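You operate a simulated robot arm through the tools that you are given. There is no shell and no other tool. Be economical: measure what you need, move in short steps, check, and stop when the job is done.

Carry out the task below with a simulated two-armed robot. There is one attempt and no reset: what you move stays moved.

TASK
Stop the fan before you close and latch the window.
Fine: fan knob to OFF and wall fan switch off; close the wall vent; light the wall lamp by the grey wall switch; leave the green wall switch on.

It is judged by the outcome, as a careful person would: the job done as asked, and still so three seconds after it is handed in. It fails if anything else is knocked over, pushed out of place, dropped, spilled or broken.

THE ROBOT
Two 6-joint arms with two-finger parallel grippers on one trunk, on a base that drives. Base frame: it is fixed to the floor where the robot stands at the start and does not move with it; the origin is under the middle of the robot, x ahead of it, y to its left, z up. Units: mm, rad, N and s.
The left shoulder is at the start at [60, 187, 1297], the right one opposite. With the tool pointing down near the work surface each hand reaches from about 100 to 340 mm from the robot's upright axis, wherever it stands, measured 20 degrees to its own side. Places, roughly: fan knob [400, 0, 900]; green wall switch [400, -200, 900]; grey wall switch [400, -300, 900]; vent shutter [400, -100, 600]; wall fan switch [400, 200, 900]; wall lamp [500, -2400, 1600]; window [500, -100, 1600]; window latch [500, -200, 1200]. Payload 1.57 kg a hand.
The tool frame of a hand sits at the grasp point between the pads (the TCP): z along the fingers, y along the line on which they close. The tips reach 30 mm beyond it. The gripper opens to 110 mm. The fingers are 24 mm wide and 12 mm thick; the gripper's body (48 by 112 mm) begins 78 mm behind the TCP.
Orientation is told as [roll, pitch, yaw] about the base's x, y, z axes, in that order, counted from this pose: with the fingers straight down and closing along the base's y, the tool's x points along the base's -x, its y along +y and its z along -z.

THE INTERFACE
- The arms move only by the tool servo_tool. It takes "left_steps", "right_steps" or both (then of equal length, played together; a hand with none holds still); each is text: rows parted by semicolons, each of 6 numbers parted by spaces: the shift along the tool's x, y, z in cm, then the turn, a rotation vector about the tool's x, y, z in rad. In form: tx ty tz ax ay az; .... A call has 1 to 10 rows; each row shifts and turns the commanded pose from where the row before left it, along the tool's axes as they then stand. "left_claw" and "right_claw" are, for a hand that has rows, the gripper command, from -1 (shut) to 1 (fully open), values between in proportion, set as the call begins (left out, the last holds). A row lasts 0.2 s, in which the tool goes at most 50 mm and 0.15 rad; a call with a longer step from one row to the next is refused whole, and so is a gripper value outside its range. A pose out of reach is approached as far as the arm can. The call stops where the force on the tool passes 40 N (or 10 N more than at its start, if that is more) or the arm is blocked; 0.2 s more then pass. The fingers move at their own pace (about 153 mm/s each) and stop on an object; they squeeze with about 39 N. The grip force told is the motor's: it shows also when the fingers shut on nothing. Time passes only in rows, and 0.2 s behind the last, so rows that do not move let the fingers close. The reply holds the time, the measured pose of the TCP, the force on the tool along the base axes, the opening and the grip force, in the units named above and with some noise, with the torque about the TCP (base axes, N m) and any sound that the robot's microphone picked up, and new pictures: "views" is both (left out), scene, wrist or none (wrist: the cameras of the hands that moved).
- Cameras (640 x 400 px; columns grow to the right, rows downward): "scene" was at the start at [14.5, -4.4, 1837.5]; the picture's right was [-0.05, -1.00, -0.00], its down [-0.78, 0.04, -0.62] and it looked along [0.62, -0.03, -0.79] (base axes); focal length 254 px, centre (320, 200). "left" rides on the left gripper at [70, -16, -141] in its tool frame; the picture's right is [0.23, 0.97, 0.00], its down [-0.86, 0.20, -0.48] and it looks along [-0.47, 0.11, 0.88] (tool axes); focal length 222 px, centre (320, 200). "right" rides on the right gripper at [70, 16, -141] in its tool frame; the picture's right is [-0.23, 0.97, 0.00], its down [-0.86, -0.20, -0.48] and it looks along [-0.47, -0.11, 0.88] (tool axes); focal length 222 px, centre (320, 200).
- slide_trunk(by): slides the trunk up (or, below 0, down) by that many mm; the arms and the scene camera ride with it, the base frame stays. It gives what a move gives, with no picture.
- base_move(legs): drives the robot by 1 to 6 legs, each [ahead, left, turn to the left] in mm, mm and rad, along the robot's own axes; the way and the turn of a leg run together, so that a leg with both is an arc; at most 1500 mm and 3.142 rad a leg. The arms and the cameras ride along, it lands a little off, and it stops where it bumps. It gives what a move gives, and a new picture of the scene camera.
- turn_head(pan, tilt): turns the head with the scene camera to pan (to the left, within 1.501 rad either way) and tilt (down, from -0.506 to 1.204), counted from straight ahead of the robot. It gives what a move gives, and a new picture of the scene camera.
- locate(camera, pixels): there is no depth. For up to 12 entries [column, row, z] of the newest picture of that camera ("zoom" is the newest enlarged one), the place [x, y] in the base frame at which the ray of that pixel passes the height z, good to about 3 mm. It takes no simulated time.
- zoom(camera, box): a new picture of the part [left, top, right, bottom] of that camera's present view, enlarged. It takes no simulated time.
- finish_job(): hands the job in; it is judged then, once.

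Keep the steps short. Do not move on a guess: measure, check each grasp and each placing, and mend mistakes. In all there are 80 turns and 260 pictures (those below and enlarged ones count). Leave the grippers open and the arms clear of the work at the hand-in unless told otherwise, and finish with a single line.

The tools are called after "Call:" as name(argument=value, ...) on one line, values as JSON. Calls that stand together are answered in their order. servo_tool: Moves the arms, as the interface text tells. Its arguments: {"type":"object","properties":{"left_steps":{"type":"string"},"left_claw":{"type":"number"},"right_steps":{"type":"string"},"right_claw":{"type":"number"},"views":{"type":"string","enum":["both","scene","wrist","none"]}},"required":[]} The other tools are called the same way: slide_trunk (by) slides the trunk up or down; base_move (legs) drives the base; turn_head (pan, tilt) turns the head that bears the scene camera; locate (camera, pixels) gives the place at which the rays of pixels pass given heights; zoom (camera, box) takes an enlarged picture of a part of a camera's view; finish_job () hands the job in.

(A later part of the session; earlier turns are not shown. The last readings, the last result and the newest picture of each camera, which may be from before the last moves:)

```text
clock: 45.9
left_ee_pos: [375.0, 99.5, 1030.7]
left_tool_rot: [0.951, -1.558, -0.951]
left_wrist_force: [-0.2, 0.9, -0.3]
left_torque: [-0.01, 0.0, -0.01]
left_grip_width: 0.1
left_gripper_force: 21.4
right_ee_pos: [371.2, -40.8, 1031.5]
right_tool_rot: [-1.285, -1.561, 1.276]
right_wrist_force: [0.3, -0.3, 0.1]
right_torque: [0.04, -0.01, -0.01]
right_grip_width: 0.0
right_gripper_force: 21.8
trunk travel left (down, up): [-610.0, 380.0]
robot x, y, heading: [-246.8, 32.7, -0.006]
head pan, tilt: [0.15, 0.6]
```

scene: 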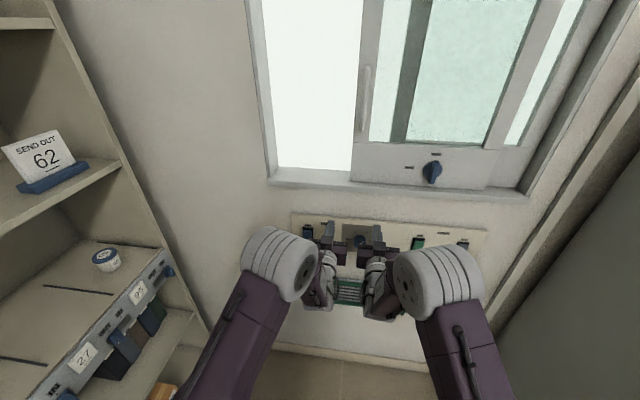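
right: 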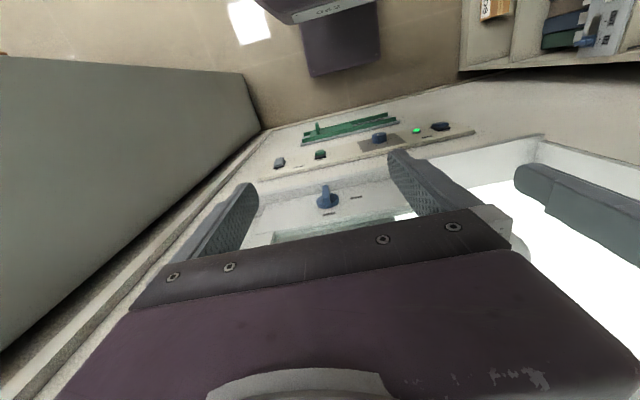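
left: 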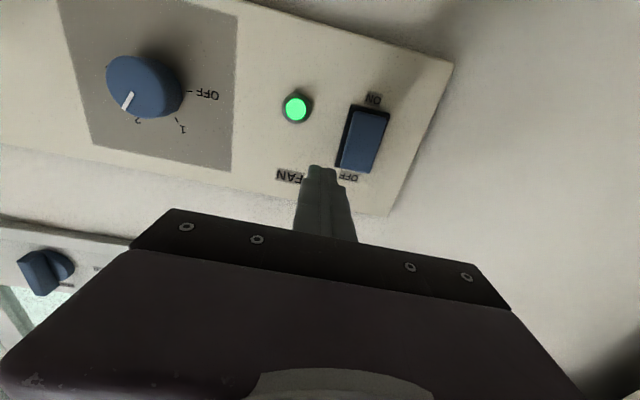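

Commanded pose resets to the measured one each call; the trouble looks like a wrist singularity (forearm in line with the tool). I pitch both tools about 0.7 rad downward to get away from it.

Call:
servo_tool(left_steps="0 0 -1 0 0.14 0;0 0 -1 0 0.14 0;0 0 -1 0 0.14 0;0 0 -1 0 0.14 0;0 0 -1 0 0.14 0", right_steps="0 0 -1 0 0.14 0;0 0 -1 0 0.14 0;0 0 -1 0 0.14 0;0 0 -1 0 0.14 0;0 0 -1 0 0.14 0", views="none")

Call:
servo_tool(left_steps="3 0.8 3 0 0 0;3 0.8 3 0 0 0;3 0.8 3 0 0 0;3 0.8 3 0 0 0;3 0.8 3 0 0 0", right_steps="3 -1.5 3 0 0 0;3 -1.5 3 0 0 0;3 -1.5 3 0 0 0;3 -1.5 3 0 0 0;3 -1.5 3 0 0 0", views="scene")

```text
clock: 47.1
left_ee_pos: [331.3, 101.9, 1042.8]
left_tool_rot: [0.006, -0.902, -0.006]
left_wrist_force: [-0.8, -0.6, -0.7]
left_torque: [0.0, -0.04, 0.03]
left_grip_width: 0.0
left_gripper_force: 21.3
left hand out of reach, approached as far as the arm can: row 5
right_ee_pos: [326.0, -39.4, 1043.7]
right_tool_rot: [-0.005, -0.9, -0.006]
right_wrist_force: [-0.8, 0.3, 0.2]
right_torque: [-0.03, -0.03, -0.02]
right_grip_width: 0.0
right_gripper_force: 21.3
right hand out of reach, approached as far as the arm can: row 5
trunk travel left (down, up): [-610.0, 380.0]
robot x, y, heading: [-249.4, 32.0, -0.004]
head pan, tilt: [0.15, 0.6]
```

```text
clock: 48.3
left_ee_pos: [349.4, 145.1, 831.3]
left_tool_rot: [0.011, -0.863, -0.009]
left_wrist_force: [0.3, 0.5, 0.2]
left_torque: [0.03, 0.0, -0.03]
left_grip_width: 0.2
left_gripper_force: 21.2
right_ee_pos: [349.8, -100.6, 835.1]
right_tool_rot: [-0.026, -0.865, 0.003]
right_wrist_force: [1.4, -0.6, 0.3]
right_torque: [0.02, 0.04, 0.02]
right_grip_width: 0.0
right_gripper_force: 21.5
right hand out of reach, approached as far as the arm can: row 5
trunk travel left (down, up): [-610.0, 380.0]
robot x, y, heading: [-247.0, 32.4, -0.002]
head pan, tilt: [0.15, 0.6]
```

scene: 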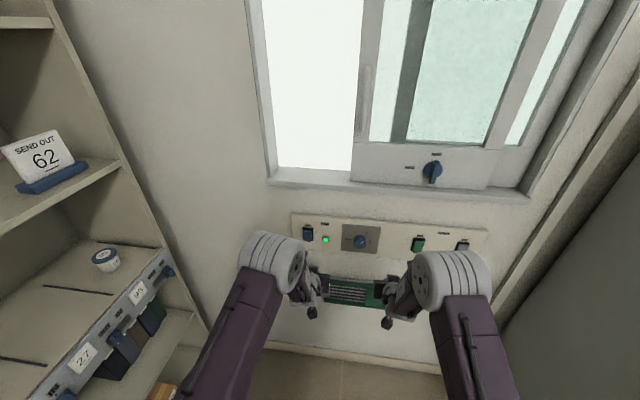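

Good: hands now hang below the elbows at z≈832. I rotate forward again while retracting a little.

Call:
servo_tool(left_steps="1.2 0 -1.6 0 -0.14 0;1 0 -1.7 0 -0.14 0;0.7 0 -1.9 0 -0.14 0;0.4 0 -2 0 -0.14 0;0.2 0 -2 0 -0.14 0", right_steps="1.2 0 -1.6 0 -0.14 0;1 0 -1.7 0 -0.14 0;0.7 0 -1.9 0 -0.14 0;0.4 0 -2 0 -0.14 0;0.2 0 -2 0 -0.14 0", views="scene")

```text
clock: 49.5
left_ee_pos: [377.4, 126.7, 886.4]
left_tool_rot: [1.382, -1.459, -1.378]
left_wrist_force: [0.3, -0.3, 0.3]
left_torque: [0.0, -0.02, 0.0]
left_grip_width: 0.0
left_gripper_force: 21.2
left hand out of reach, approached as far as the arm can: row 1, 2, 3, 4, 5
right_ee_pos: [373.6, -72.5, 894.3]
right_tool_rot: [-1.417, -1.461, 1.403]
right_wrist_force: [-0.5, -0.6, 0.0]
right_torque: [0.01, 0.0, 0.03]
right_grip_width: 0.0
right_gripper_force: 21.0
right hand out of reach, approached as far as the arm can: row 1, 2, 3, 4, 5
trunk travel left (down, up): [-610.0, 380.0]
robot x, y, heading: [-248.3, 31.9, -0.003]
head pan, tilt: [0.15, 0.6]
```

scene: 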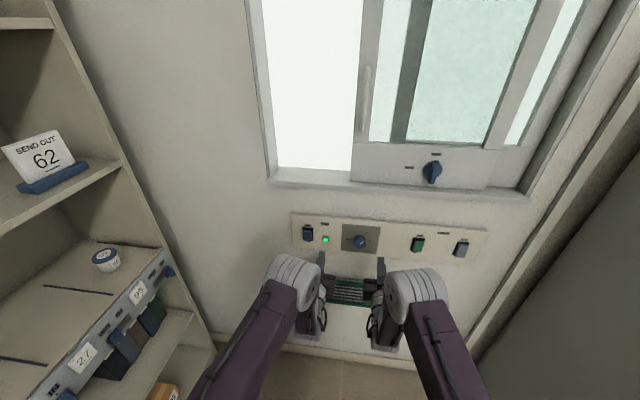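

The lower boundary for a forward tool is around shoulder height; somewhat above and well extended should be good. I back 150, then raise the hands 22 cm and widen them.

Call:
base_move(legs=[[-150, -30, 0.003]])

Call:
servo_tool(left_steps="-3 0 0 0 -0.05 0;-3 0 0 0 -0.05 0;-3 0.5 0 0 0 0;-3 0.5 0 0 0 0;-3 1 0 0 0 0;-3 1 0 0 0 0;-2 1 0 0 0 0;-2 1 0 0 0 0", right_steps="-3 0 0 0 -0.05 0;-3 0 0 0 -0.05 0;-3 -1 0 0 0 0;-3 -1 0 0 0 0;-3 -2 0 0 0 0;-3 -2 0 0 0 0;-2 -2 0 0 0 0;-2 -2 0 0 0 0", views="scene")

```text
clock: 50.9
left_ee_pos: [225.4, 98.6, 886.4]
left_tool_rot: [1.374, -1.459, -1.372]
left_wrist_force: [0.4, 0.3, -0.6]
left_torque: [-0.01, 0.03, 0.01]
left_grip_width: 0.1
left_gripper_force: 21.3
right_ee_pos: [221.9, -101.9, 893.8]
right_tool_rot: [-1.405, -1.458, 1.389]
right_wrist_force: [0.7, 0.2, 0.3]
right_torque: [-0.01, -0.02, 0.01]
right_grip_width: 0.0
right_gripper_force: 21.4
trunk travel left (down, up): [-610.0, 380.0]
robot x, y, heading: [-399.4, -0.4, -0.008]
head pan, tilt: [0.15, 0.6]
```

scene: 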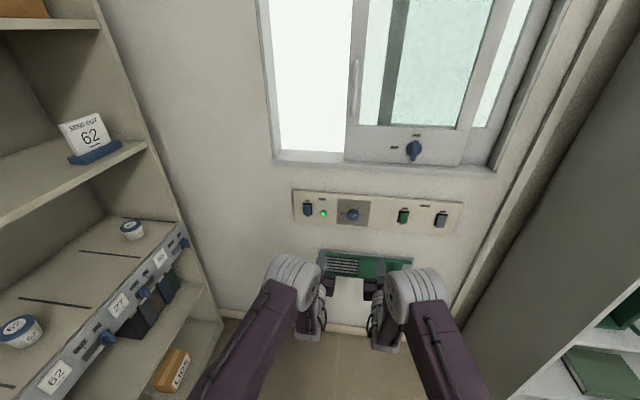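

```text
clock: 52.7
left_ee_pos: [209.4, 107.4, 1111.8]
left_tool_rot: [2.186, -1.435, -2.182]
left_wrist_force: [-0.6, -0.1, 0.9]
left_torque: [0.03, 0.01, -0.01]
left_grip_width: 0.0
left_gripper_force: 21.8
left hand out of reach, approached as far as the arm can: row 6, 7, 8
right_ee_pos: [195.1, -112.7, 1130.6]
right_tool_rot: [-2.203, -1.436, 2.181]
right_wrist_force: [-0.3, 0.3, 0.8]
right_torque: [0.02, 0.01, -0.01]
right_grip_width: 0.0
right_gripper_force: 21.4
right hand out of reach, approached as far as the arm can: row 4, 5, 6, 7, 8
trunk travel left (down, up): [-610.0, 380.0]
robot x, y, heading: [-399.1, 2.3, -0.002]
head pan, tilt: [0.15, 0.6]
```

scene: 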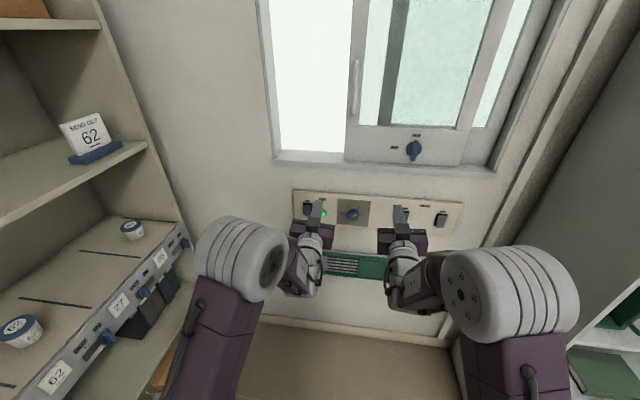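

Sideways motion toward the shoulder line hits the singularity (forearm parallel to tool), so I'll keep hands near the centreline and shift the base instead. I measure the side furniture clearances on the floor.

Call:
locate(camera="scene", pixels=[[222, 318, 0], [207, 290, 100], [188, 228, 500], [455, 345, 0], [445, 300, 100], [413, 264, 700], [322, 252, 700], [404, 290, 600]])

Call:
zoom(camera="scene", box=[270, 180, 470, 305])

```text
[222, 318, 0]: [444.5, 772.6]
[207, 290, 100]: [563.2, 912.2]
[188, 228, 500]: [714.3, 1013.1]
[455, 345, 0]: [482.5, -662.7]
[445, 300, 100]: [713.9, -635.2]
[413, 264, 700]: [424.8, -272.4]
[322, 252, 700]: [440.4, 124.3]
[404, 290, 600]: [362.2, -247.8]
```

```text
3.20 times, centred on (370, 242) of scene
```

zoom: 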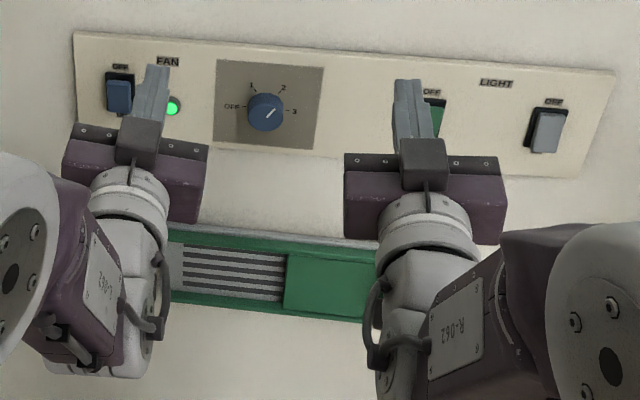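

Sides are clear to about ±650 mm. I lower the trunk 160 mm and drive 150 ahead and 82 left so the left fingertips face the blue switch's upper half.

Call:
slide_trunk(by=-160)

Call:
base_move(legs=[[150, 82, 0.0]])

Call:
zoom(camera="scene", box=[220, 160, 380, 260])

```text
clock: 54.5
left_ee_pos: [211.0, 106.8, 951.5]
left_tool_rot: [2.183, -1.438, -2.178]
left_wrist_force: [0.7, -0.5, 0.4]
left_torque: [-0.01, -0.01, 0.01]
left_grip_width: 0.0
left_gripper_force: 21.3
right_ee_pos: [196.8, -113.4, 967.8]
right_tool_rot: [-2.196, -1.436, 2.176]
right_wrist_force: [-0.2, 0.0, -0.5]
right_torque: [0.02, 0.03, 0.02]
right_grip_width: 0.1
right_gripper_force: 21.1
trunk travel left (down, up): [-450.0, 540.0]
robot x, y, heading: [-402.0, 3.6, -0.007]
head pan, tilt: [0.15, 0.6]
```

```text
clock: 56.0
left_ee_pos: [361.2, 190.4, 951.4]
left_tool_rot: [2.178, -1.439, -2.173]
left_wrist_force: [-0.1, -0.3, 1.0]
left_torque: [-0.03, -0.05, -0.03]
left_grip_width: 0.1
left_gripper_force: 21.2
right_ee_pos: [347.3, -29.2, 967.8]
right_tool_rot: [-2.184, -1.435, 2.167]
right_wrist_force: [-0.2, 0.5, -1.0]
right_torque: [0.04, -0.03, -0.01]
right_grip_width: 0.1
right_gripper_force: 21.4
trunk travel left (down, up): [-450.0, 540.0]
robot x, y, heading: [-253.2, 87.1, -0.006]
head pan, tilt: [0.15, 0.6]
```

scene: 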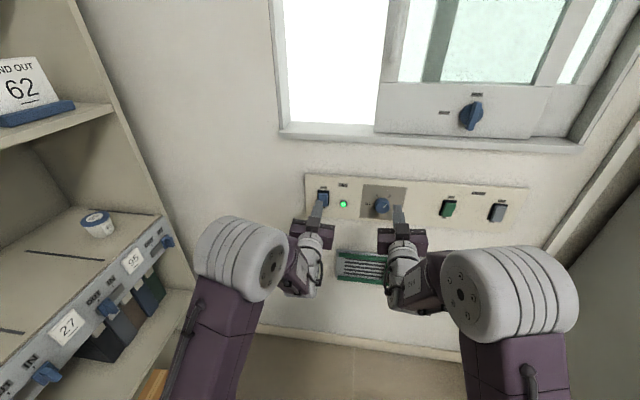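

```text
4.00 times, centred on (300, 210) of scene
```

zoom: 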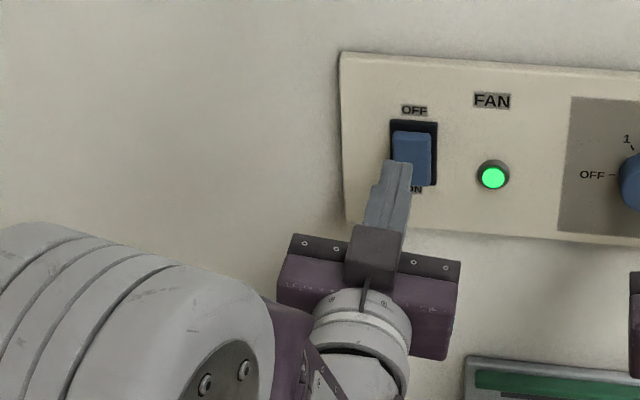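

Aligned. I advance the left hand 4 cm and check with the wrist camera.

Call:
servo_tool(left_steps="0 0 2 0 0 0;0 0 2 0 0 0", views="both")

Call:
zoom(camera="scene", box=[270, 165, 366, 225])

```text
clock: 56.6
left_ee_pos: [398.6, 190.2, 953.1]
left_tool_rot: [2.172, -1.437, -2.158]
left_wrist_force: [1.0, 0.2, 0.2]
left_torque: [0.02, -0.01, 0.03]
left_grip_width: 0.0
left_gripper_force: 21.4
right_ee_pos: [346.7, -30.4, 968.3]
right_tool_rot: [-2.191, -1.434, 2.173]
right_wrist_force: [0.3, -0.3, 0.5]
right_torque: [0.01, 0.05, -0.03]
right_grip_width: 0.0
right_gripper_force: 20.8
trunk travel left (down, up): [-450.0, 540.0]
robot x, y, heading: [-253.5, 85.4, -0.001]
head pan, tilt: [0.15, 0.6]
```

scene: 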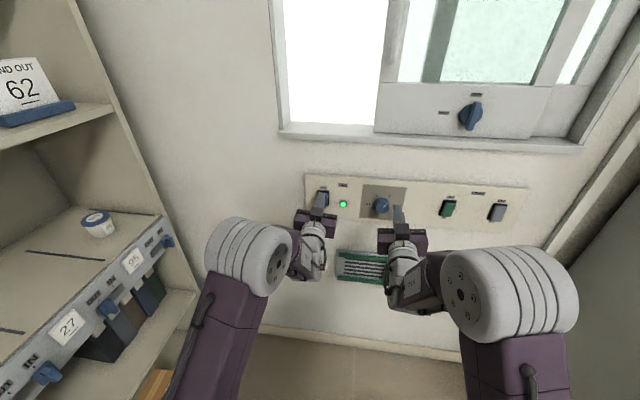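
left: 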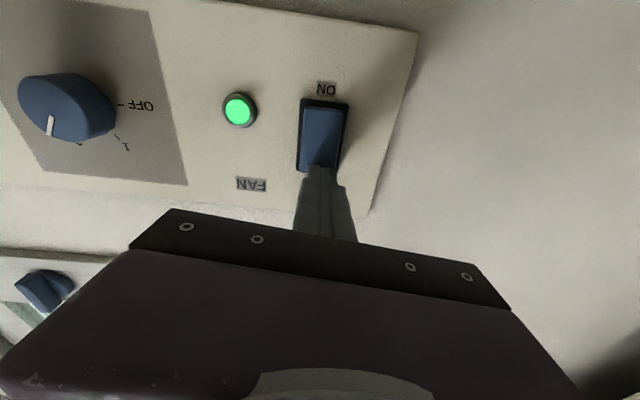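

```text
6.67 times, centred on (318, 195) of scene
```

zoom: 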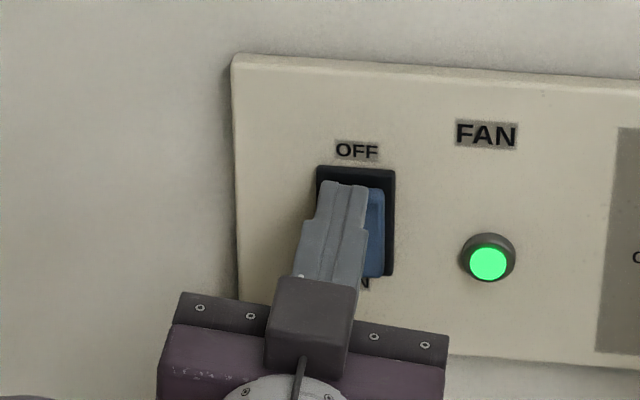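

Fingertips are at the upper half, slightly left; I shift 5 mm right and press in small steps.

Call:
servo_tool(left_steps="0 -0.5 0 0 0 0;0 0 0.7 0 0 0;0 0 0.7 0 0 0;0 0 0.7 0 0 0;0 0 0.7 0 0 0", views="wrist")

```text
clock: 57.4
left_ee_pos: [404.6, 184.9, 954.9]
left_tool_rot: [2.14, -1.442, -2.132]
left_wrist_force: [-30.1, 0.6, 3.9]
left_torque: [-0.03, 0.14, -0.03]
left_grip_width: 0.2
left_gripper_force: 21.7
right_ee_pos: [340.1, -29.8, 971.8]
right_tool_rot: [-2.231, -1.431, 2.213]
right_wrist_force: [-0.5, 0.4, -0.9]
right_torque: [0.01, 0.01, 0.02]
right_grip_width: 0.0
right_gripper_force: 21.3
trunk travel left (down, up): [-450.0, 540.0]
robot x, y, heading: [-252.7, 84.8, 0.001]
head pan, tilt: [0.15, 0.6]
stopped in row 3 (left hand): the force on the tool passed its limit at 47 N (the readings are from after the stop); the commanded pose is now the measured one
```

left: 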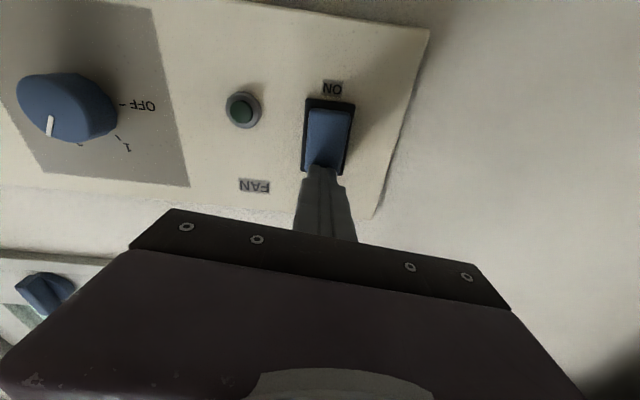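

The FAN lamp went dark: the switch is OFF. I retract 5 cm, open the left gripper partway, and drive 180 mm right to face the knob.

Call:
servo_tool(left_steps="0 0 -2 0 0 0;0 0 -2 0 0 0;0 0 -2 0 0 0", left_claw=0.4, views="none")

Call:
base_move(legs=[[0, -180, 0]])

Call:
zoom(camera="scene", box=[220, 160, 380, 260])

```text
clock: 58.1
left_ee_pos: [348.5, 184.8, 946.5]
left_tool_rot: [2.104, -1.444, -2.097]
left_wrist_force: [-0.6, 0.0, 0.0]
left_torque: [0.02, -0.01, -0.01]
left_grip_width: 77.0
left_gripper_force: 0.1
right_ee_pos: [345.2, -30.4, 967.2]
right_tool_rot: [-2.195, -1.435, 2.181]
right_wrist_force: [0.3, 0.1, 0.0]
right_torque: [-0.01, -0.03, 0.03]
right_grip_width: 0.0
right_gripper_force: 20.8
trunk travel left (down, up): [-450.0, 540.0]
robot x, y, heading: [-251.9, 85.4, -0.003]
head pan, tilt: [0.15, 0.6]
```

```text
clock: 59.7
left_ee_pos: [349.1, 1.6, 945.4]
left_tool_rot: [2.095, -1.444, -2.088]
left_wrist_force: [0.8, -0.8, -0.3]
left_torque: [0.0, 0.02, 0.06]
left_grip_width: 77.2
left_gripper_force: 0.1
right_ee_pos: [345.2, -212.2, 968.8]
right_tool_rot: [-2.2, -1.435, 2.18]
right_wrist_force: [0.1, 0.4, -0.5]
right_torque: [0.0, 0.0, 0.06]
right_grip_width: 0.0
right_gripper_force: 21.1
trunk travel left (down, up): [-450.0, 540.0]
robot x, y, heading: [-250.7, -95.4, -0.002]
head pan, tilt: [0.15, 0.6]
```

scene: 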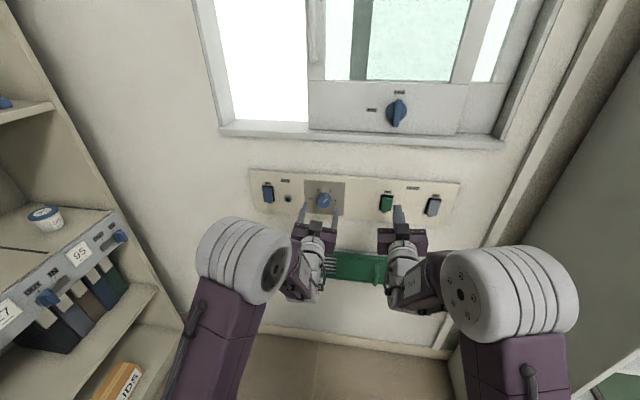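

```text
4.00 times, centred on (300, 210) of scene
```

zoom: 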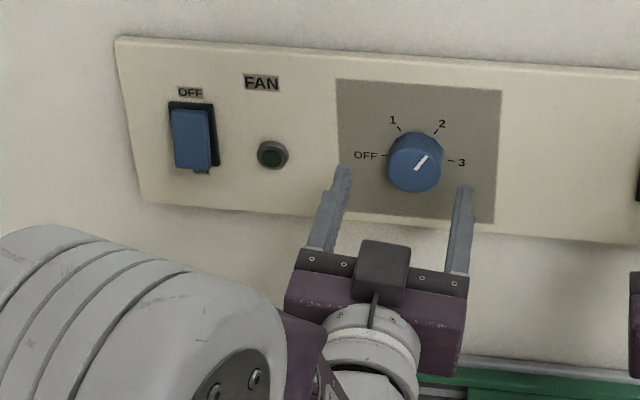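

Blue rocker is now pressed at OFF. I measure the knob centre at about (323.5,201), and level the tool while rolling it +1.0 rad as the start for a counter-clockwise turn.

Call:
locate(camera="scene", pixels=[[323.5, 200.8, 932], [323.5, 200.8, 936]])

Call:
servo_tool(left_steps="0.4 0 0 0 0.08 0;0.4 0 0 0 0 0.14;0 0 0 0 0 0.14;0 0 0 0 0 0.14;0 0 0 0 0 0.14;0 0 0 0 0 0.14;0 0 0 0 0 0.14;0 0 0 0 0 0.14", views="both")

```text
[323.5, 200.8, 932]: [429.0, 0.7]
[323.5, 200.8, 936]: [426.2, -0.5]
```

```text
clock: 61.5
left_ee_pos: [349.9, 3.6, 938.7]
left_tool_rot: [1.552, -0.477, -1.55]
left_wrist_force: [-0.5, 0.3, -0.5]
left_torque: [0.01, -0.01, 0.02]
left_grip_width: 77.2
left_gripper_force: 0.0
right_ee_pos: [345.2, -211.7, 969.1]
right_tool_rot: [-2.194, -1.435, 2.177]
right_wrist_force: [-0.2, -0.8, 0.2]
right_torque: [-0.02, 0.0, 0.01]
right_grip_width: 0.0
right_gripper_force: 21.0
trunk travel left (down, up): [-450.0, 540.0]
robot x, y, heading: [-248.9, -95.7, -0.003]
head pan, tilt: [0.15, 0.6]
```

scene: 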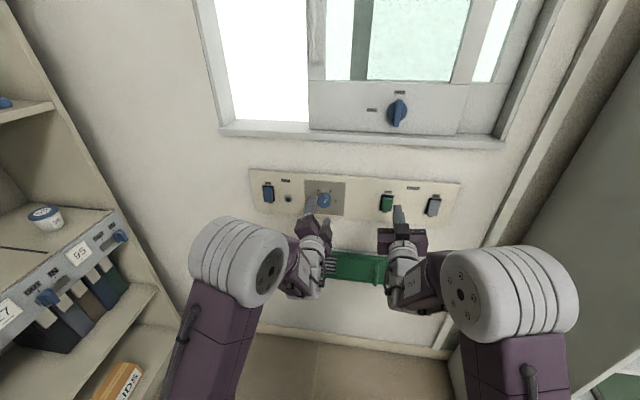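
left: 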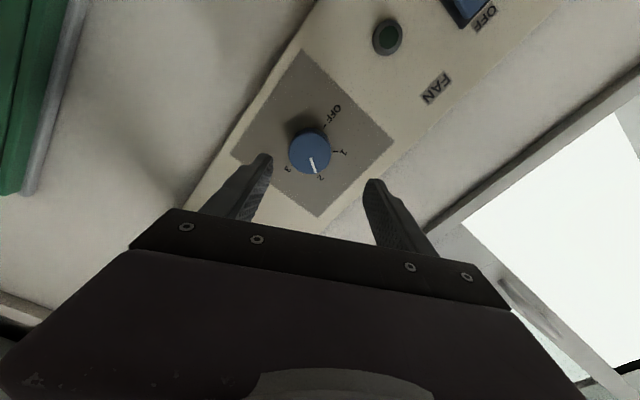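

Roll reached. Knob centre ≈ [427,0.5,933]; I shift 6 mm along the tool's y and advance 4 cm, then check.

Call:
servo_tool(left_steps="0 -0.6 0 0 0 0;0 0 2 0 0 0;0 0 2 0 0 0", views="wrist")

Call:
zoom(camera="scene", box=[260, 165, 380, 240])

```text
clock: 62.3
left_ee_pos: [389.5, 0.8, 933.6]
left_tool_rot: [1.553, -0.482, -1.551]
left_wrist_force: [1.0, 0.3, 0.2]
left_torque: [0.01, -0.01, 0.0]
left_grip_width: 76.9
left_gripper_force: 0.2
right_ee_pos: [345.4, -212.5, 967.4]
right_tool_rot: [-2.193, -1.435, 2.177]
right_wrist_force: [0.7, 0.6, 0.1]
right_torque: [0.0, 0.02, 0.0]
right_grip_width: 0.1
right_gripper_force: 21.5
trunk travel left (down, up): [-450.0, 540.0]
robot x, y, heading: [-254.8, -95.5, -0.006]
head pan, tilt: [0.15, 0.6]
```

left: 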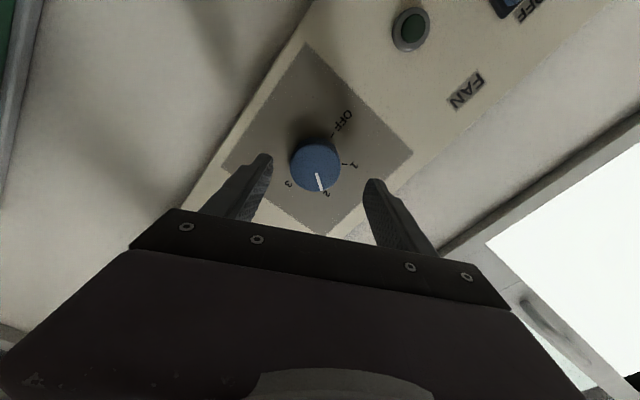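

```text
5.33 times, centred on (320, 202) of scene
```

zoom: 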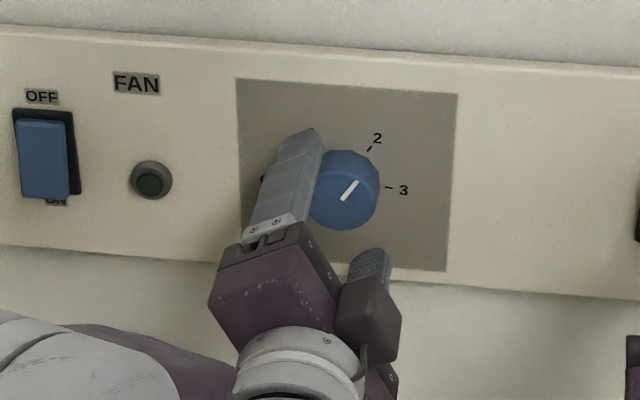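

Well centred around the knob. I advance 2.3 cm and close on it.

Call:
servo_tool(left_steps="0 0 1.2 0 0 0;0 0 1.1 0 0 0", views="none")

Call:
servo_tool(left_steps="0 0 0 0 0 0;0 0 0 0 0 0;0 0 0 0 0 0", left_claw=-1, views="wrist")

```text
clock: 62.9
left_ee_pos: [412.7, 0.1, 932.1]
left_tool_rot: [1.555, -0.483, -1.548]
left_wrist_force: [0.0, 0.2, -0.5]
left_torque: [-0.03, -0.04, 0.01]
left_grip_width: 77.0
left_gripper_force: 0.0
right_ee_pos: [345.0, -212.1, 967.3]
right_tool_rot: [-2.194, -1.436, 2.177]
right_wrist_force: [0.3, -0.6, -0.2]
right_torque: [0.03, 0.01, 0.0]
right_grip_width: 0.0
right_gripper_force: 21.4
trunk travel left (down, up): [-450.0, 540.0]
robot x, y, heading: [-250.4, -94.6, -0.006]
head pan, tilt: [0.15, 0.6]
```

```text
clock: 63.7
left_ee_pos: [413.7, -1.5, 928.4]
left_tool_rot: [1.545, -0.478, -1.548]
left_wrist_force: [-10.9, -7.2, -20.1]
left_torque: [-0.08, -0.41, -0.15]
left_grip_width: 43.9
left_gripper_force: 44.9
right_ee_pos: [344.5, -213.6, 967.9]
right_tool_rot: [-2.194, -1.437, 2.176]
right_wrist_force: [0.4, -0.5, 0.5]
right_torque: [0.02, 0.03, -0.01]
right_grip_width: 0.2
right_gripper_force: 21.6
trunk travel left (down, up): [-450.0, 540.0]
robot x, y, heading: [-251.8, -97.0, -0.006]
head pan, tilt: [0.15, 0.6]
```

left: 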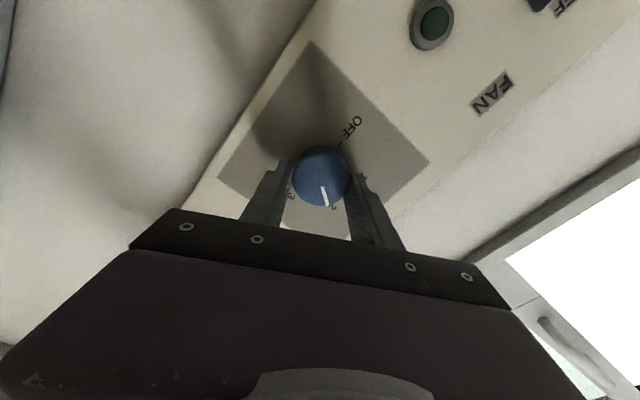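

Gripped (43.9 mm). Turn counter-clockwise (negative about tool z) 0.6 rad first.

Call:
servo_tool(left_steps="0 -0.2 0 0 0 0;0 0 0 0 0 -0.15;0 0 0 0 0 -0.15;0 0 0 0 0 -0.15;0 0 0 0 0 -0.15;0 0 0 0 0 -0.15", views="wrist")

```text
clock: 65.1
left_ee_pos: [413.1, -0.1, 929.6]
left_tool_rot: [1.519, -1.233, -1.509]
left_wrist_force: [-3.9, -1.5, -12.0]
left_torque: [-0.01, 1.31, -0.93]
left_grip_width: 43.8
left_gripper_force: 45.3
right_ee_pos: [346.1, -212.4, 967.0]
right_tool_rot: [-2.188, -1.436, 2.172]
right_wrist_force: [0.0, -0.4, 0.9]
right_torque: [0.0, 0.0, 0.01]
right_grip_width: 0.0
right_gripper_force: 21.4
trunk travel left (down, up): [-450.0, 540.0]
robot x, y, heading: [-252.2, -95.4, -0.001]
head pan, tilt: [0.15, 0.6]
```

left: 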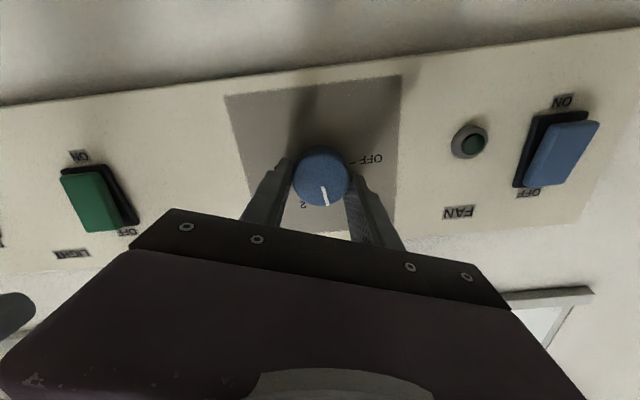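

The knob follows. I go on turning, 1.35 rad more.

Call:
servo_tool(left_steps="0 0 0 0 0 -0.15;0 0 0 0 0 -0.15;0 0 0 0 0 -0.15;0 0 0 0 0 -0.15;0 0 0 0 0 -0.15;0 0 0 0 0 -0.15;0 0 0 0 0 -0.15;0 0 0 0 0 -0.15;0 0 0 0 0 -0.15", views="wrist")

Call:
zoom(camera="left", box=[240, 110, 400, 210])

```text
clock: 65.9
left_ee_pos: [414.8, 0.3, 933.2]
left_tool_rot: [-1.262, -1.467, 1.314]
left_wrist_force: [-5.1, 12.0, 1.3]
left_torque: [0.04, 0.59, -1.41]
left_grip_width: 44.2
left_gripper_force: 45.6
left hand out of reach, approached as far as the arm can: row 3, 4
right_ee_pos: [343.9, -209.4, 968.2]
right_tool_rot: [-2.201, -1.434, 2.189]
right_wrist_force: [-0.1, -0.5, -1.5]
right_torque: [0.04, -0.01, 0.05]
right_grip_width: 0.0
right_gripper_force: 21.1
trunk travel left (down, up): [-450.0, 540.0]
robot x, y, heading: [-250.9, -96.0, -0.001]
head pan, tilt: [0.15, 0.6]
stopped in row 4 (left hand): the force on the tool passed its limit at 62 N (the readings are from after the stop); the commanded pose is now the measured one
```

left: 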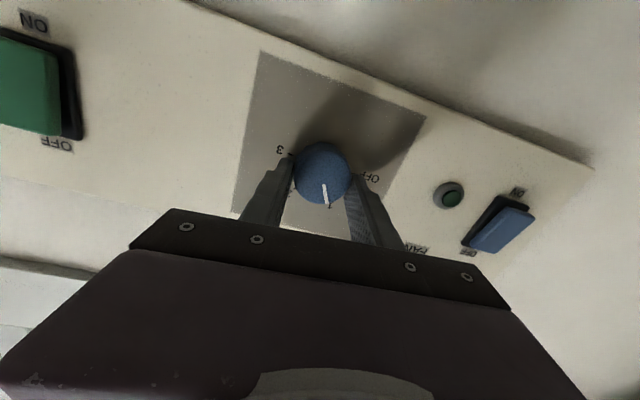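

```text
4.00 times, centred on (320, 160) of left
```

zoom: 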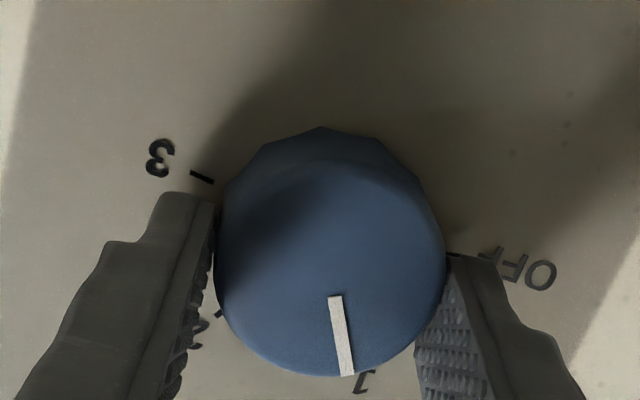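

The knob is at 1. I open, back off 4 cm, and roll the hand back +1.2 rad for a second turn.

Call:
servo_tool(left_steps="0 0 0 0 0 0;0 0 0 0 0 0;0 0 -2 0 0 0;0 0 -2 0 0 0", left_claw=0.4, views="none")

Call:
servo_tool(left_steps="0 0 0 0 0 0.13;0 0 0 0 0 0.13;0 0 0 0 0 0.13;0 0 0 0 0 0.13;0 0 0 0 0 0.13;0 0 0 0 0 0.13;0 0 0 0 0 0.13;0 0 0 0 0 0.13;0 0 0 0 0 0.13;0 0 0 0 0 0.13", views="wrist")

Call:
zoom(camera="scene", box=[260, 165, 380, 240])

```text
clock: 66.9
left_ee_pos: [379.0, -6.5, 935.0]
left_tool_rot: [-1.207, -1.472, 1.258]
left_wrist_force: [-0.9, 0.1, -0.7]
left_torque: [-0.01, 0.03, -0.04]
left_grip_width: 77.2
left_gripper_force: 0.1
left hand out of reach, approached as far as the arm can: row 4
right_ee_pos: [344.4, -211.0, 967.5]
right_tool_rot: [-2.195, -1.436, 2.181]
right_wrist_force: [-0.1, 0.2, 0.1]
right_torque: [-0.01, -0.01, 0.03]
right_grip_width: 0.0
right_gripper_force: 20.8
trunk travel left (down, up): [-450.0, 540.0]
robot x, y, heading: [-255.5, -95.6, 0.004]
head pan, tilt: [0.15, 0.6]
```

```text
clock: 69.1
left_ee_pos: [377.1, -6.2, 935.1]
left_tool_rot: [1.536, -0.369, -1.512]
left_wrist_force: [-0.8, 0.2, 0.1]
left_torque: [0.0, 0.01, -0.01]
left_grip_width: 77.0
left_gripper_force: 0.0
right_ee_pos: [344.9, -209.7, 967.0]
right_tool_rot: [-2.195, -1.433, 2.179]
right_wrist_force: [0.3, 0.3, -0.9]
right_torque: [-0.03, -0.02, 0.0]
right_grip_width: 0.0
right_gripper_force: 22.1
trunk travel left (down, up): [-450.0, 540.0]
robot x, y, heading: [-250.8, -97.2, 0.001]
head pan, tilt: [0.15, 0.6]
```

left: 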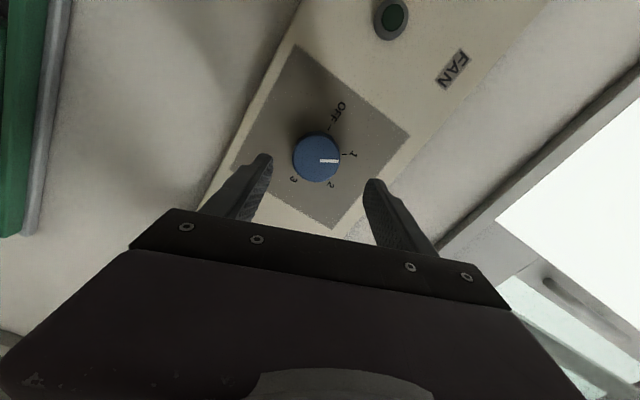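

```text
5.33 times, centred on (320, 202) of scene
```

zoom: 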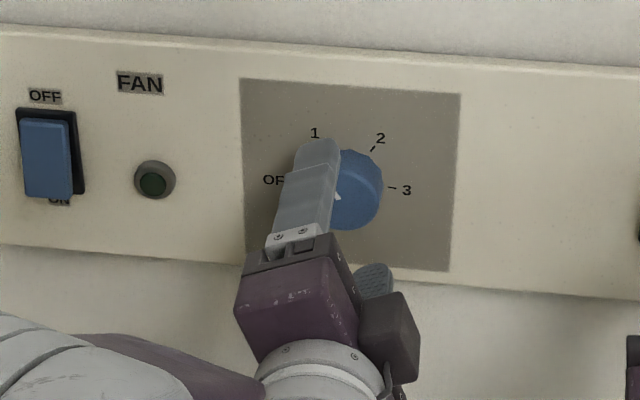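

Knob centre ≈ [.., 0, 931]; hand is 6 mm right of it. I correct 0.7 cm along tool x and advance.

Call:
servo_tool(left_steps="0.6 0 0 0 0 0;0 0 1.8 0 0 0;0 0 1.8 0 0 0", views="none")

Call:
servo_tool(left_steps="0 0 0 0 0 0;0 0 0 0 0 0;0 0 0 0 0 0", left_claw=-1, views="none")

Call:
servo_tool(left_steps="0 0 0 0 0 -0.14;0 0 0 0 0 -0.14;0 0 0 0 0 -0.14;0 0 0 0 0 -0.14;0 0 0 0 0 -0.14", views="wrist")

```text
clock: 69.9
left_ee_pos: [415.5, 3.4, 931.5]
left_tool_rot: [1.535, -0.37, -1.513]
left_wrist_force: [0.2, 0.5, 0.5]
left_torque: [0.0, -0.02, -0.01]
left_grip_width: 77.2
left_gripper_force: 0.1
right_ee_pos: [345.5, -210.5, 967.2]
right_tool_rot: [-2.191, -1.435, 2.177]
right_wrist_force: [0.0, 0.6, -0.6]
right_torque: [0.03, 0.02, 0.04]
right_grip_width: 0.2
right_gripper_force: 21.2
trunk travel left (down, up): [-450.0, 540.0]
robot x, y, heading: [-253.6, -96.1, 0.003]
head pan, tilt: [0.15, 0.6]
```

```text
clock: 70.7
left_ee_pos: [414.1, -0.2, 927.2]
left_tool_rot: [1.525, -0.367, -1.511]
left_wrist_force: [-14.2, -7.2, -26.9]
left_torque: [-0.06, -0.64, -0.18]
left_grip_width: 43.7
left_gripper_force: 44.9
right_ee_pos: [345.6, -211.7, 967.2]
right_tool_rot: [-2.193, -1.435, 2.176]
right_wrist_force: [-0.2, -0.6, -0.2]
right_torque: [-0.03, 0.02, 0.0]
right_grip_width: 0.0
right_gripper_force: 21.3
trunk travel left (down, up): [-450.0, 540.0]
robot x, y, heading: [-251.0, -95.0, -0.002]
head pan, tilt: [0.15, 0.6]
```

```text
clock: 71.9
left_ee_pos: [413.3, -1.0, 927.1]
left_tool_rot: [1.478, -1.07, -1.443]
left_wrist_force: [-14.4, -5.7, -25.6]
left_torque: [-0.04, 1.28, -1.07]
left_grip_width: 43.8
left_gripper_force: 45.2
right_ee_pos: [345.2, -210.6, 966.5]
right_tool_rot: [-2.188, -1.438, 2.174]
right_wrist_force: [0.5, -0.6, 1.0]
right_torque: [-0.03, 0.0, 0.0]
right_grip_width: 0.1
right_gripper_force: 21.6
trunk travel left (down, up): [-450.0, 540.0]
robot x, y, heading: [-253.8, -93.3, -0.002]
head pan, tilt: [0.15, 0.6]
```

left: 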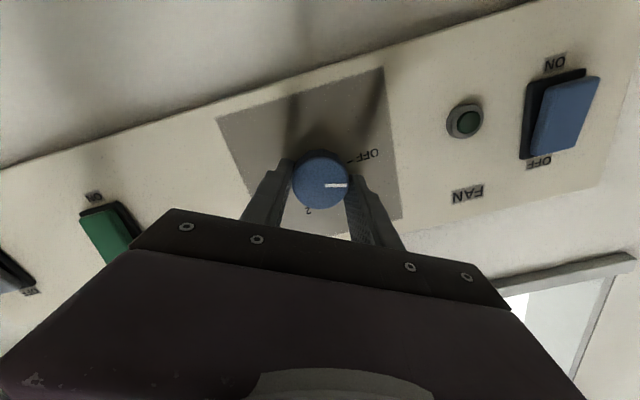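

About 0.7 rad turned; 0.35 rad remains.

Call:
servo_tool(left_steps="0 0 0 0 0 -0.12;0 0 0 0 0 -0.12;0 0 0 0 0 -0.1", views="wrist")

Call:
zoom(camera="left", box=[240, 110, 400, 210])

```text
clock: 72.7
left_ee_pos: [413.2, 0.3, 928.9]
left_tool_rot: [1.323, -1.404, -1.284]
left_wrist_force: [-9.0, -2.9, -20.6]
left_torque: [0.42, 1.14, -1.31]
left_grip_width: 43.6
left_gripper_force: 45.1
right_ee_pos: [346.5, -210.2, 967.1]
right_tool_rot: [-2.184, -1.436, 2.173]
right_wrist_force: [-0.7, 0.7, -0.3]
right_torque: [0.01, 0.01, -0.02]
right_grip_width: 0.3
right_gripper_force: 21.9
trunk travel left (down, up): [-450.0, 540.0]
robot x, y, heading: [-251.7, -95.8, 0.003]
head pan, tilt: [0.15, 0.6]
```

left: 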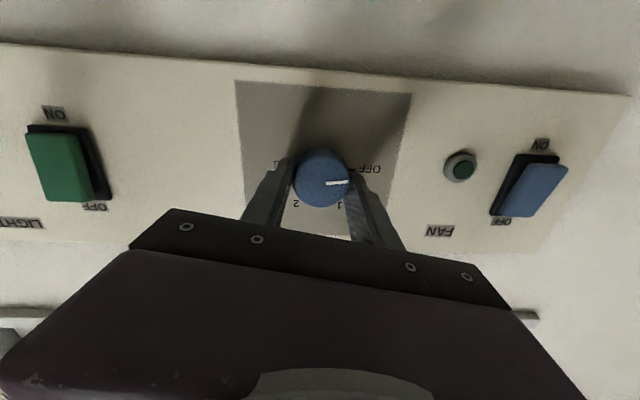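

```text
4.00 times, centred on (320, 160) of left
```

zoom: 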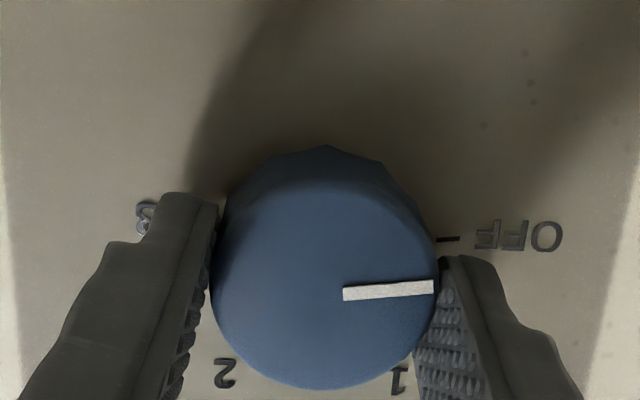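

The pointer lies in line with the OFF tick. I open, retract and look.

Call:
servo_tool(left_steps="0 0 0 0 0 0;0 0 0 0 0 0;0 0 -2 0 0 0;0 0 -2 0 0 0;0 0 -2 0 0 0", left_claw=0.4, views="wrist")

Call:
zoom(camera="scene", box=[240, 165, 400, 265])

```text
clock: 73.9
left_ee_pos: [350.7, -0.9, 931.5]
left_tool_rot: [1.375, -1.409, -1.33]
left_wrist_force: [0.0, -0.1, -0.2]
left_torque: [-0.01, 0.0, 0.0]
left_grip_width: 77.0
left_gripper_force: 0.0
right_ee_pos: [344.9, -210.0, 968.5]
right_tool_rot: [-2.196, -1.434, 2.183]
right_wrist_force: [-0.5, 0.0, 0.4]
right_torque: [0.02, -0.02, 0.01]
right_grip_width: 0.0
right_gripper_force: 21.7
trunk travel left (down, up): [-450.0, 540.0]
robot x, y, heading: [-249.1, -98.3, 0.004]
head pan, tilt: [0.15, 0.6]
```

left: 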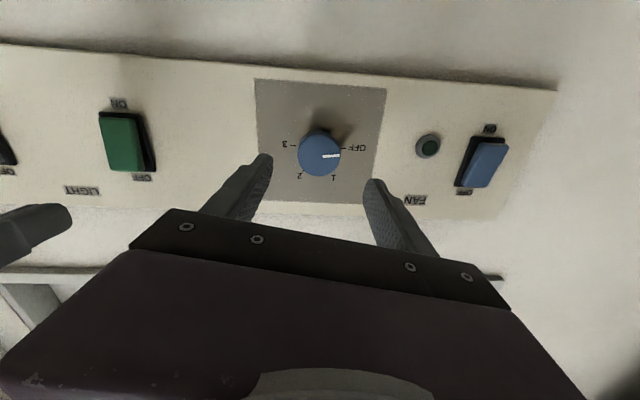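

```text
4.00 times, centred on (320, 215) of scene
```

zoom: 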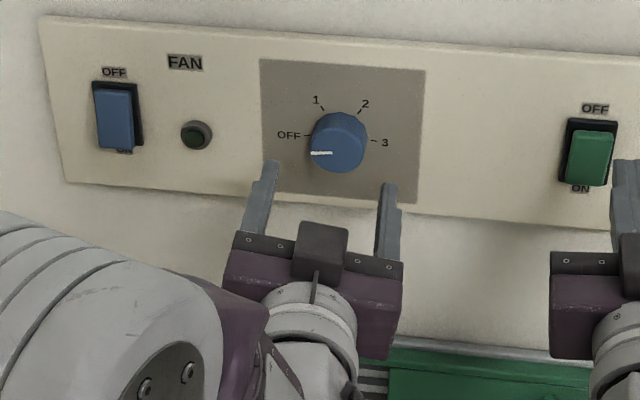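

I enlarge the knob to check the pointer exactly.

Call:
zoom(camera="left", box=[270, 110, 374, 175])

```text
6.15 times, centred on (322, 142) of left
```

zoom: 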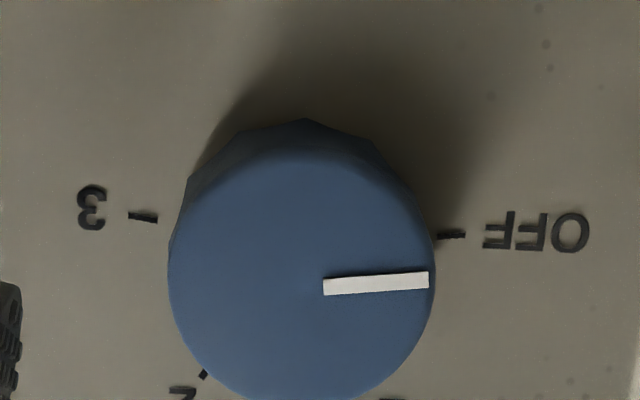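

Pointer agrees with the radial OFF tick. Next the grey switch: press its bottom (ON). I close nothing more; lower the trunk 50 mm and drive 120 mm right so the right fingertips face the lower half of the grey rocker.

Call:
slide_trunk(by=-50)

Call:
base_move(legs=[[0, -119, -0.003]])

Call:
zoom(camera="scene", box=[300, 140, 460, 240])

```text
clock: 74.8
left_ee_pos: [352.7, 0.2, 882.1]
left_tool_rot: [1.369, -1.405, -1.326]
left_wrist_force: [-1.2, -0.2, 0.2]
left_torque: [-0.02, 0.02, 0.02]
left_grip_width: 76.8
left_gripper_force: 0.0
right_ee_pos: [345.2, -209.9, 919.1]
right_tool_rot: [-2.197, -1.434, 2.183]
right_wrist_force: [-0.4, -0.6, 0.4]
right_torque: [-0.04, -0.01, 0.0]
right_grip_width: 0.0
right_gripper_force: 21.4
trunk travel left (down, up): [-400.0, 590.0]
robot x, y, heading: [-253.9, -94.6, 0.0]
head pan, tilt: [0.15, 0.6]
```

```text
clock: 76.0
left_ee_pos: [352.8, -119.4, 881.5]
left_tool_rot: [1.37, -1.406, -1.329]
left_wrist_force: [0.4, -1.4, -0.4]
left_torque: [0.01, -0.03, 0.04]
left_grip_width: 76.9
left_gripper_force: 0.2
right_ee_pos: [344.1, -329.6, 918.0]
right_tool_rot: [-2.202, -1.436, 2.183]
right_wrist_force: [0.1, 0.7, 0.6]
right_torque: [0.0, 0.01, 0.06]
right_grip_width: 0.3
right_gripper_force: 21.1
trunk travel left (down, up): [-400.0, 590.0]
robot x, y, heading: [-251.6, -215.1, -0.002]
head pan, tilt: [0.15, 0.6]
```

scene: 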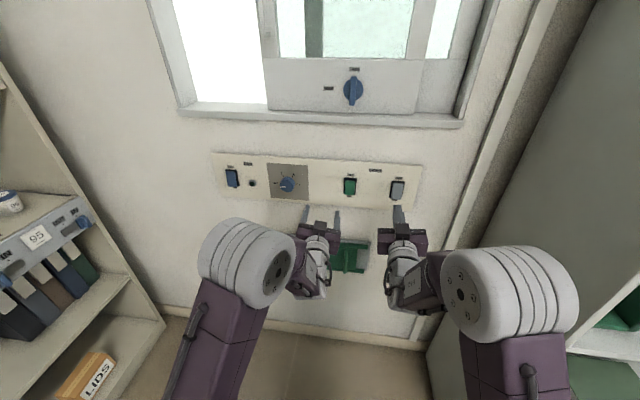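

```text
4.00 times, centred on (380, 190) of scene
```

zoom: 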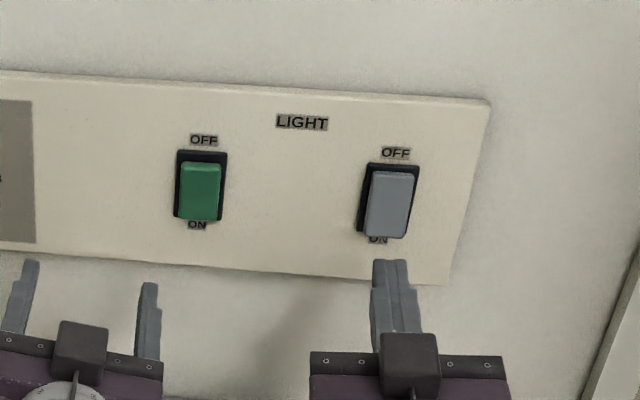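

Grey rocker is right ahead. I advance 5 cm and check.

Call:
locate(camera="scene", pixels=[[397.8, 190.8, 938], [397, 197, 925]])

Call:
servo_tool(right_steps="0 0 2.5 0 0 0;0 0 2.5 0 0 0", views="wrist")

Call:
zoom(camera="scene", box=[340, 150, 460, 225])

```text
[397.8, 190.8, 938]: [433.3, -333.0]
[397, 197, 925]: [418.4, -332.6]
```

```text
clock: 76.7
left_ee_pos: [354.1, -117.8, 882.4]
left_tool_rot: [1.366, -1.407, -1.324]
left_wrist_force: [0.0, 0.1, 0.9]
left_torque: [0.02, 0.0, -0.01]
left_grip_width: 76.9
left_gripper_force: 0.0
right_ee_pos: [395.4, -326.6, 923.7]
right_tool_rot: [-2.185, -1.436, 2.159]
right_wrist_force: [0.1, 0.6, 0.1]
right_torque: [-0.01, -0.03, -0.01]
right_grip_width: 0.1
right_gripper_force: 21.5
right hand out of reach, approached as far as the arm can: row 2
trunk travel left (down, up): [-400.0, 590.0]
robot x, y, heading: [-249.8, -212.2, -0.0]
head pan, tilt: [0.15, 0.6]
```

right: 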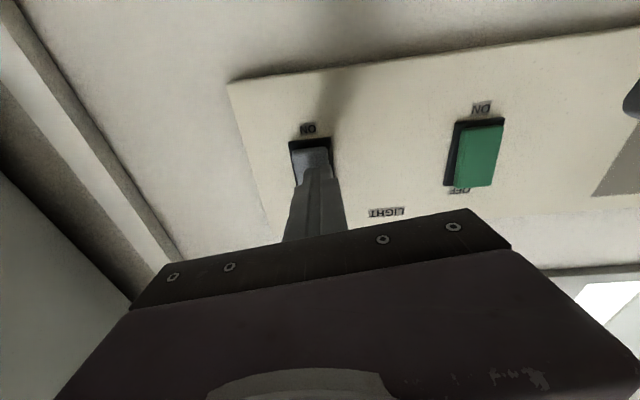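

```text
5.33 times, centred on (400, 188) of scene
```

zoom: 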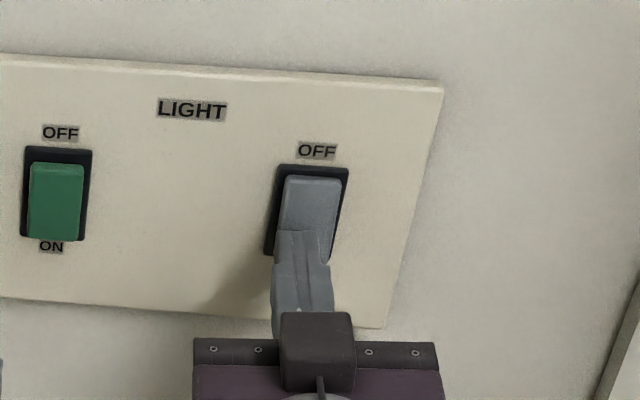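

Tips face the lower half; I go 6 mm lower, 4 mm right, and press.

Call:
servo_tool(right_steps="0.6 -0.4 0 0 0 0;0 0 0.7 0 0 0;0 0 0.7 0 0 0;0 0 0.7 0 0 0", views="wrist")

Call:
zoom(camera="scene", box=[340, 150, 460, 225])

```text
clock: 77.6
left_ee_pos: [346.6, -119.1, 885.4]
left_tool_rot: [1.404, -1.408, -1.362]
left_wrist_force: [-0.2, 0.5, 0.0]
left_torque: [-0.01, 0.02, 0.0]
left_grip_width: 77.2
left_gripper_force: 0.1
right_ee_pos: [404.8, -324.1, 920.3]
right_tool_rot: [-2.167, -1.437, 2.145]
right_wrist_force: [-31.9, -0.6, 3.4]
right_torque: [0.16, -0.45, 0.1]
right_grip_width: 0.1
right_gripper_force: 21.4
right hand out of reach, approached as far as the arm can: row 1
trunk travel left (down, up): [-400.0, 590.0]
robot x, y, heading: [-254.4, -211.4, -0.009]
head pan, tilt: [0.15, 0.6]
stopped in row 4 (right hand): the force on the tool passed its limit at 49 N (the readings are from after the stop); the commanded pose is now the measured one
```

right: 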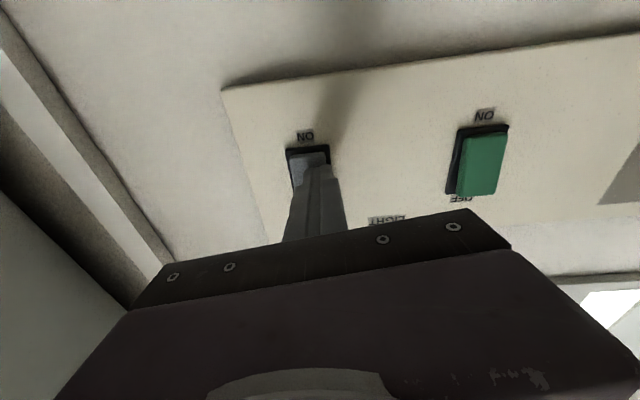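

```text
5.33 times, centred on (400, 188) of scene
```

zoom: 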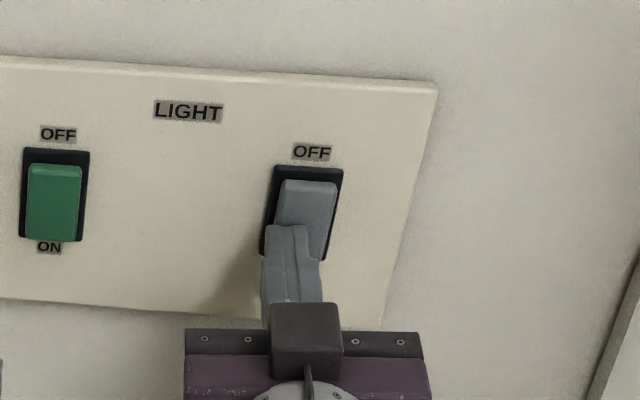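

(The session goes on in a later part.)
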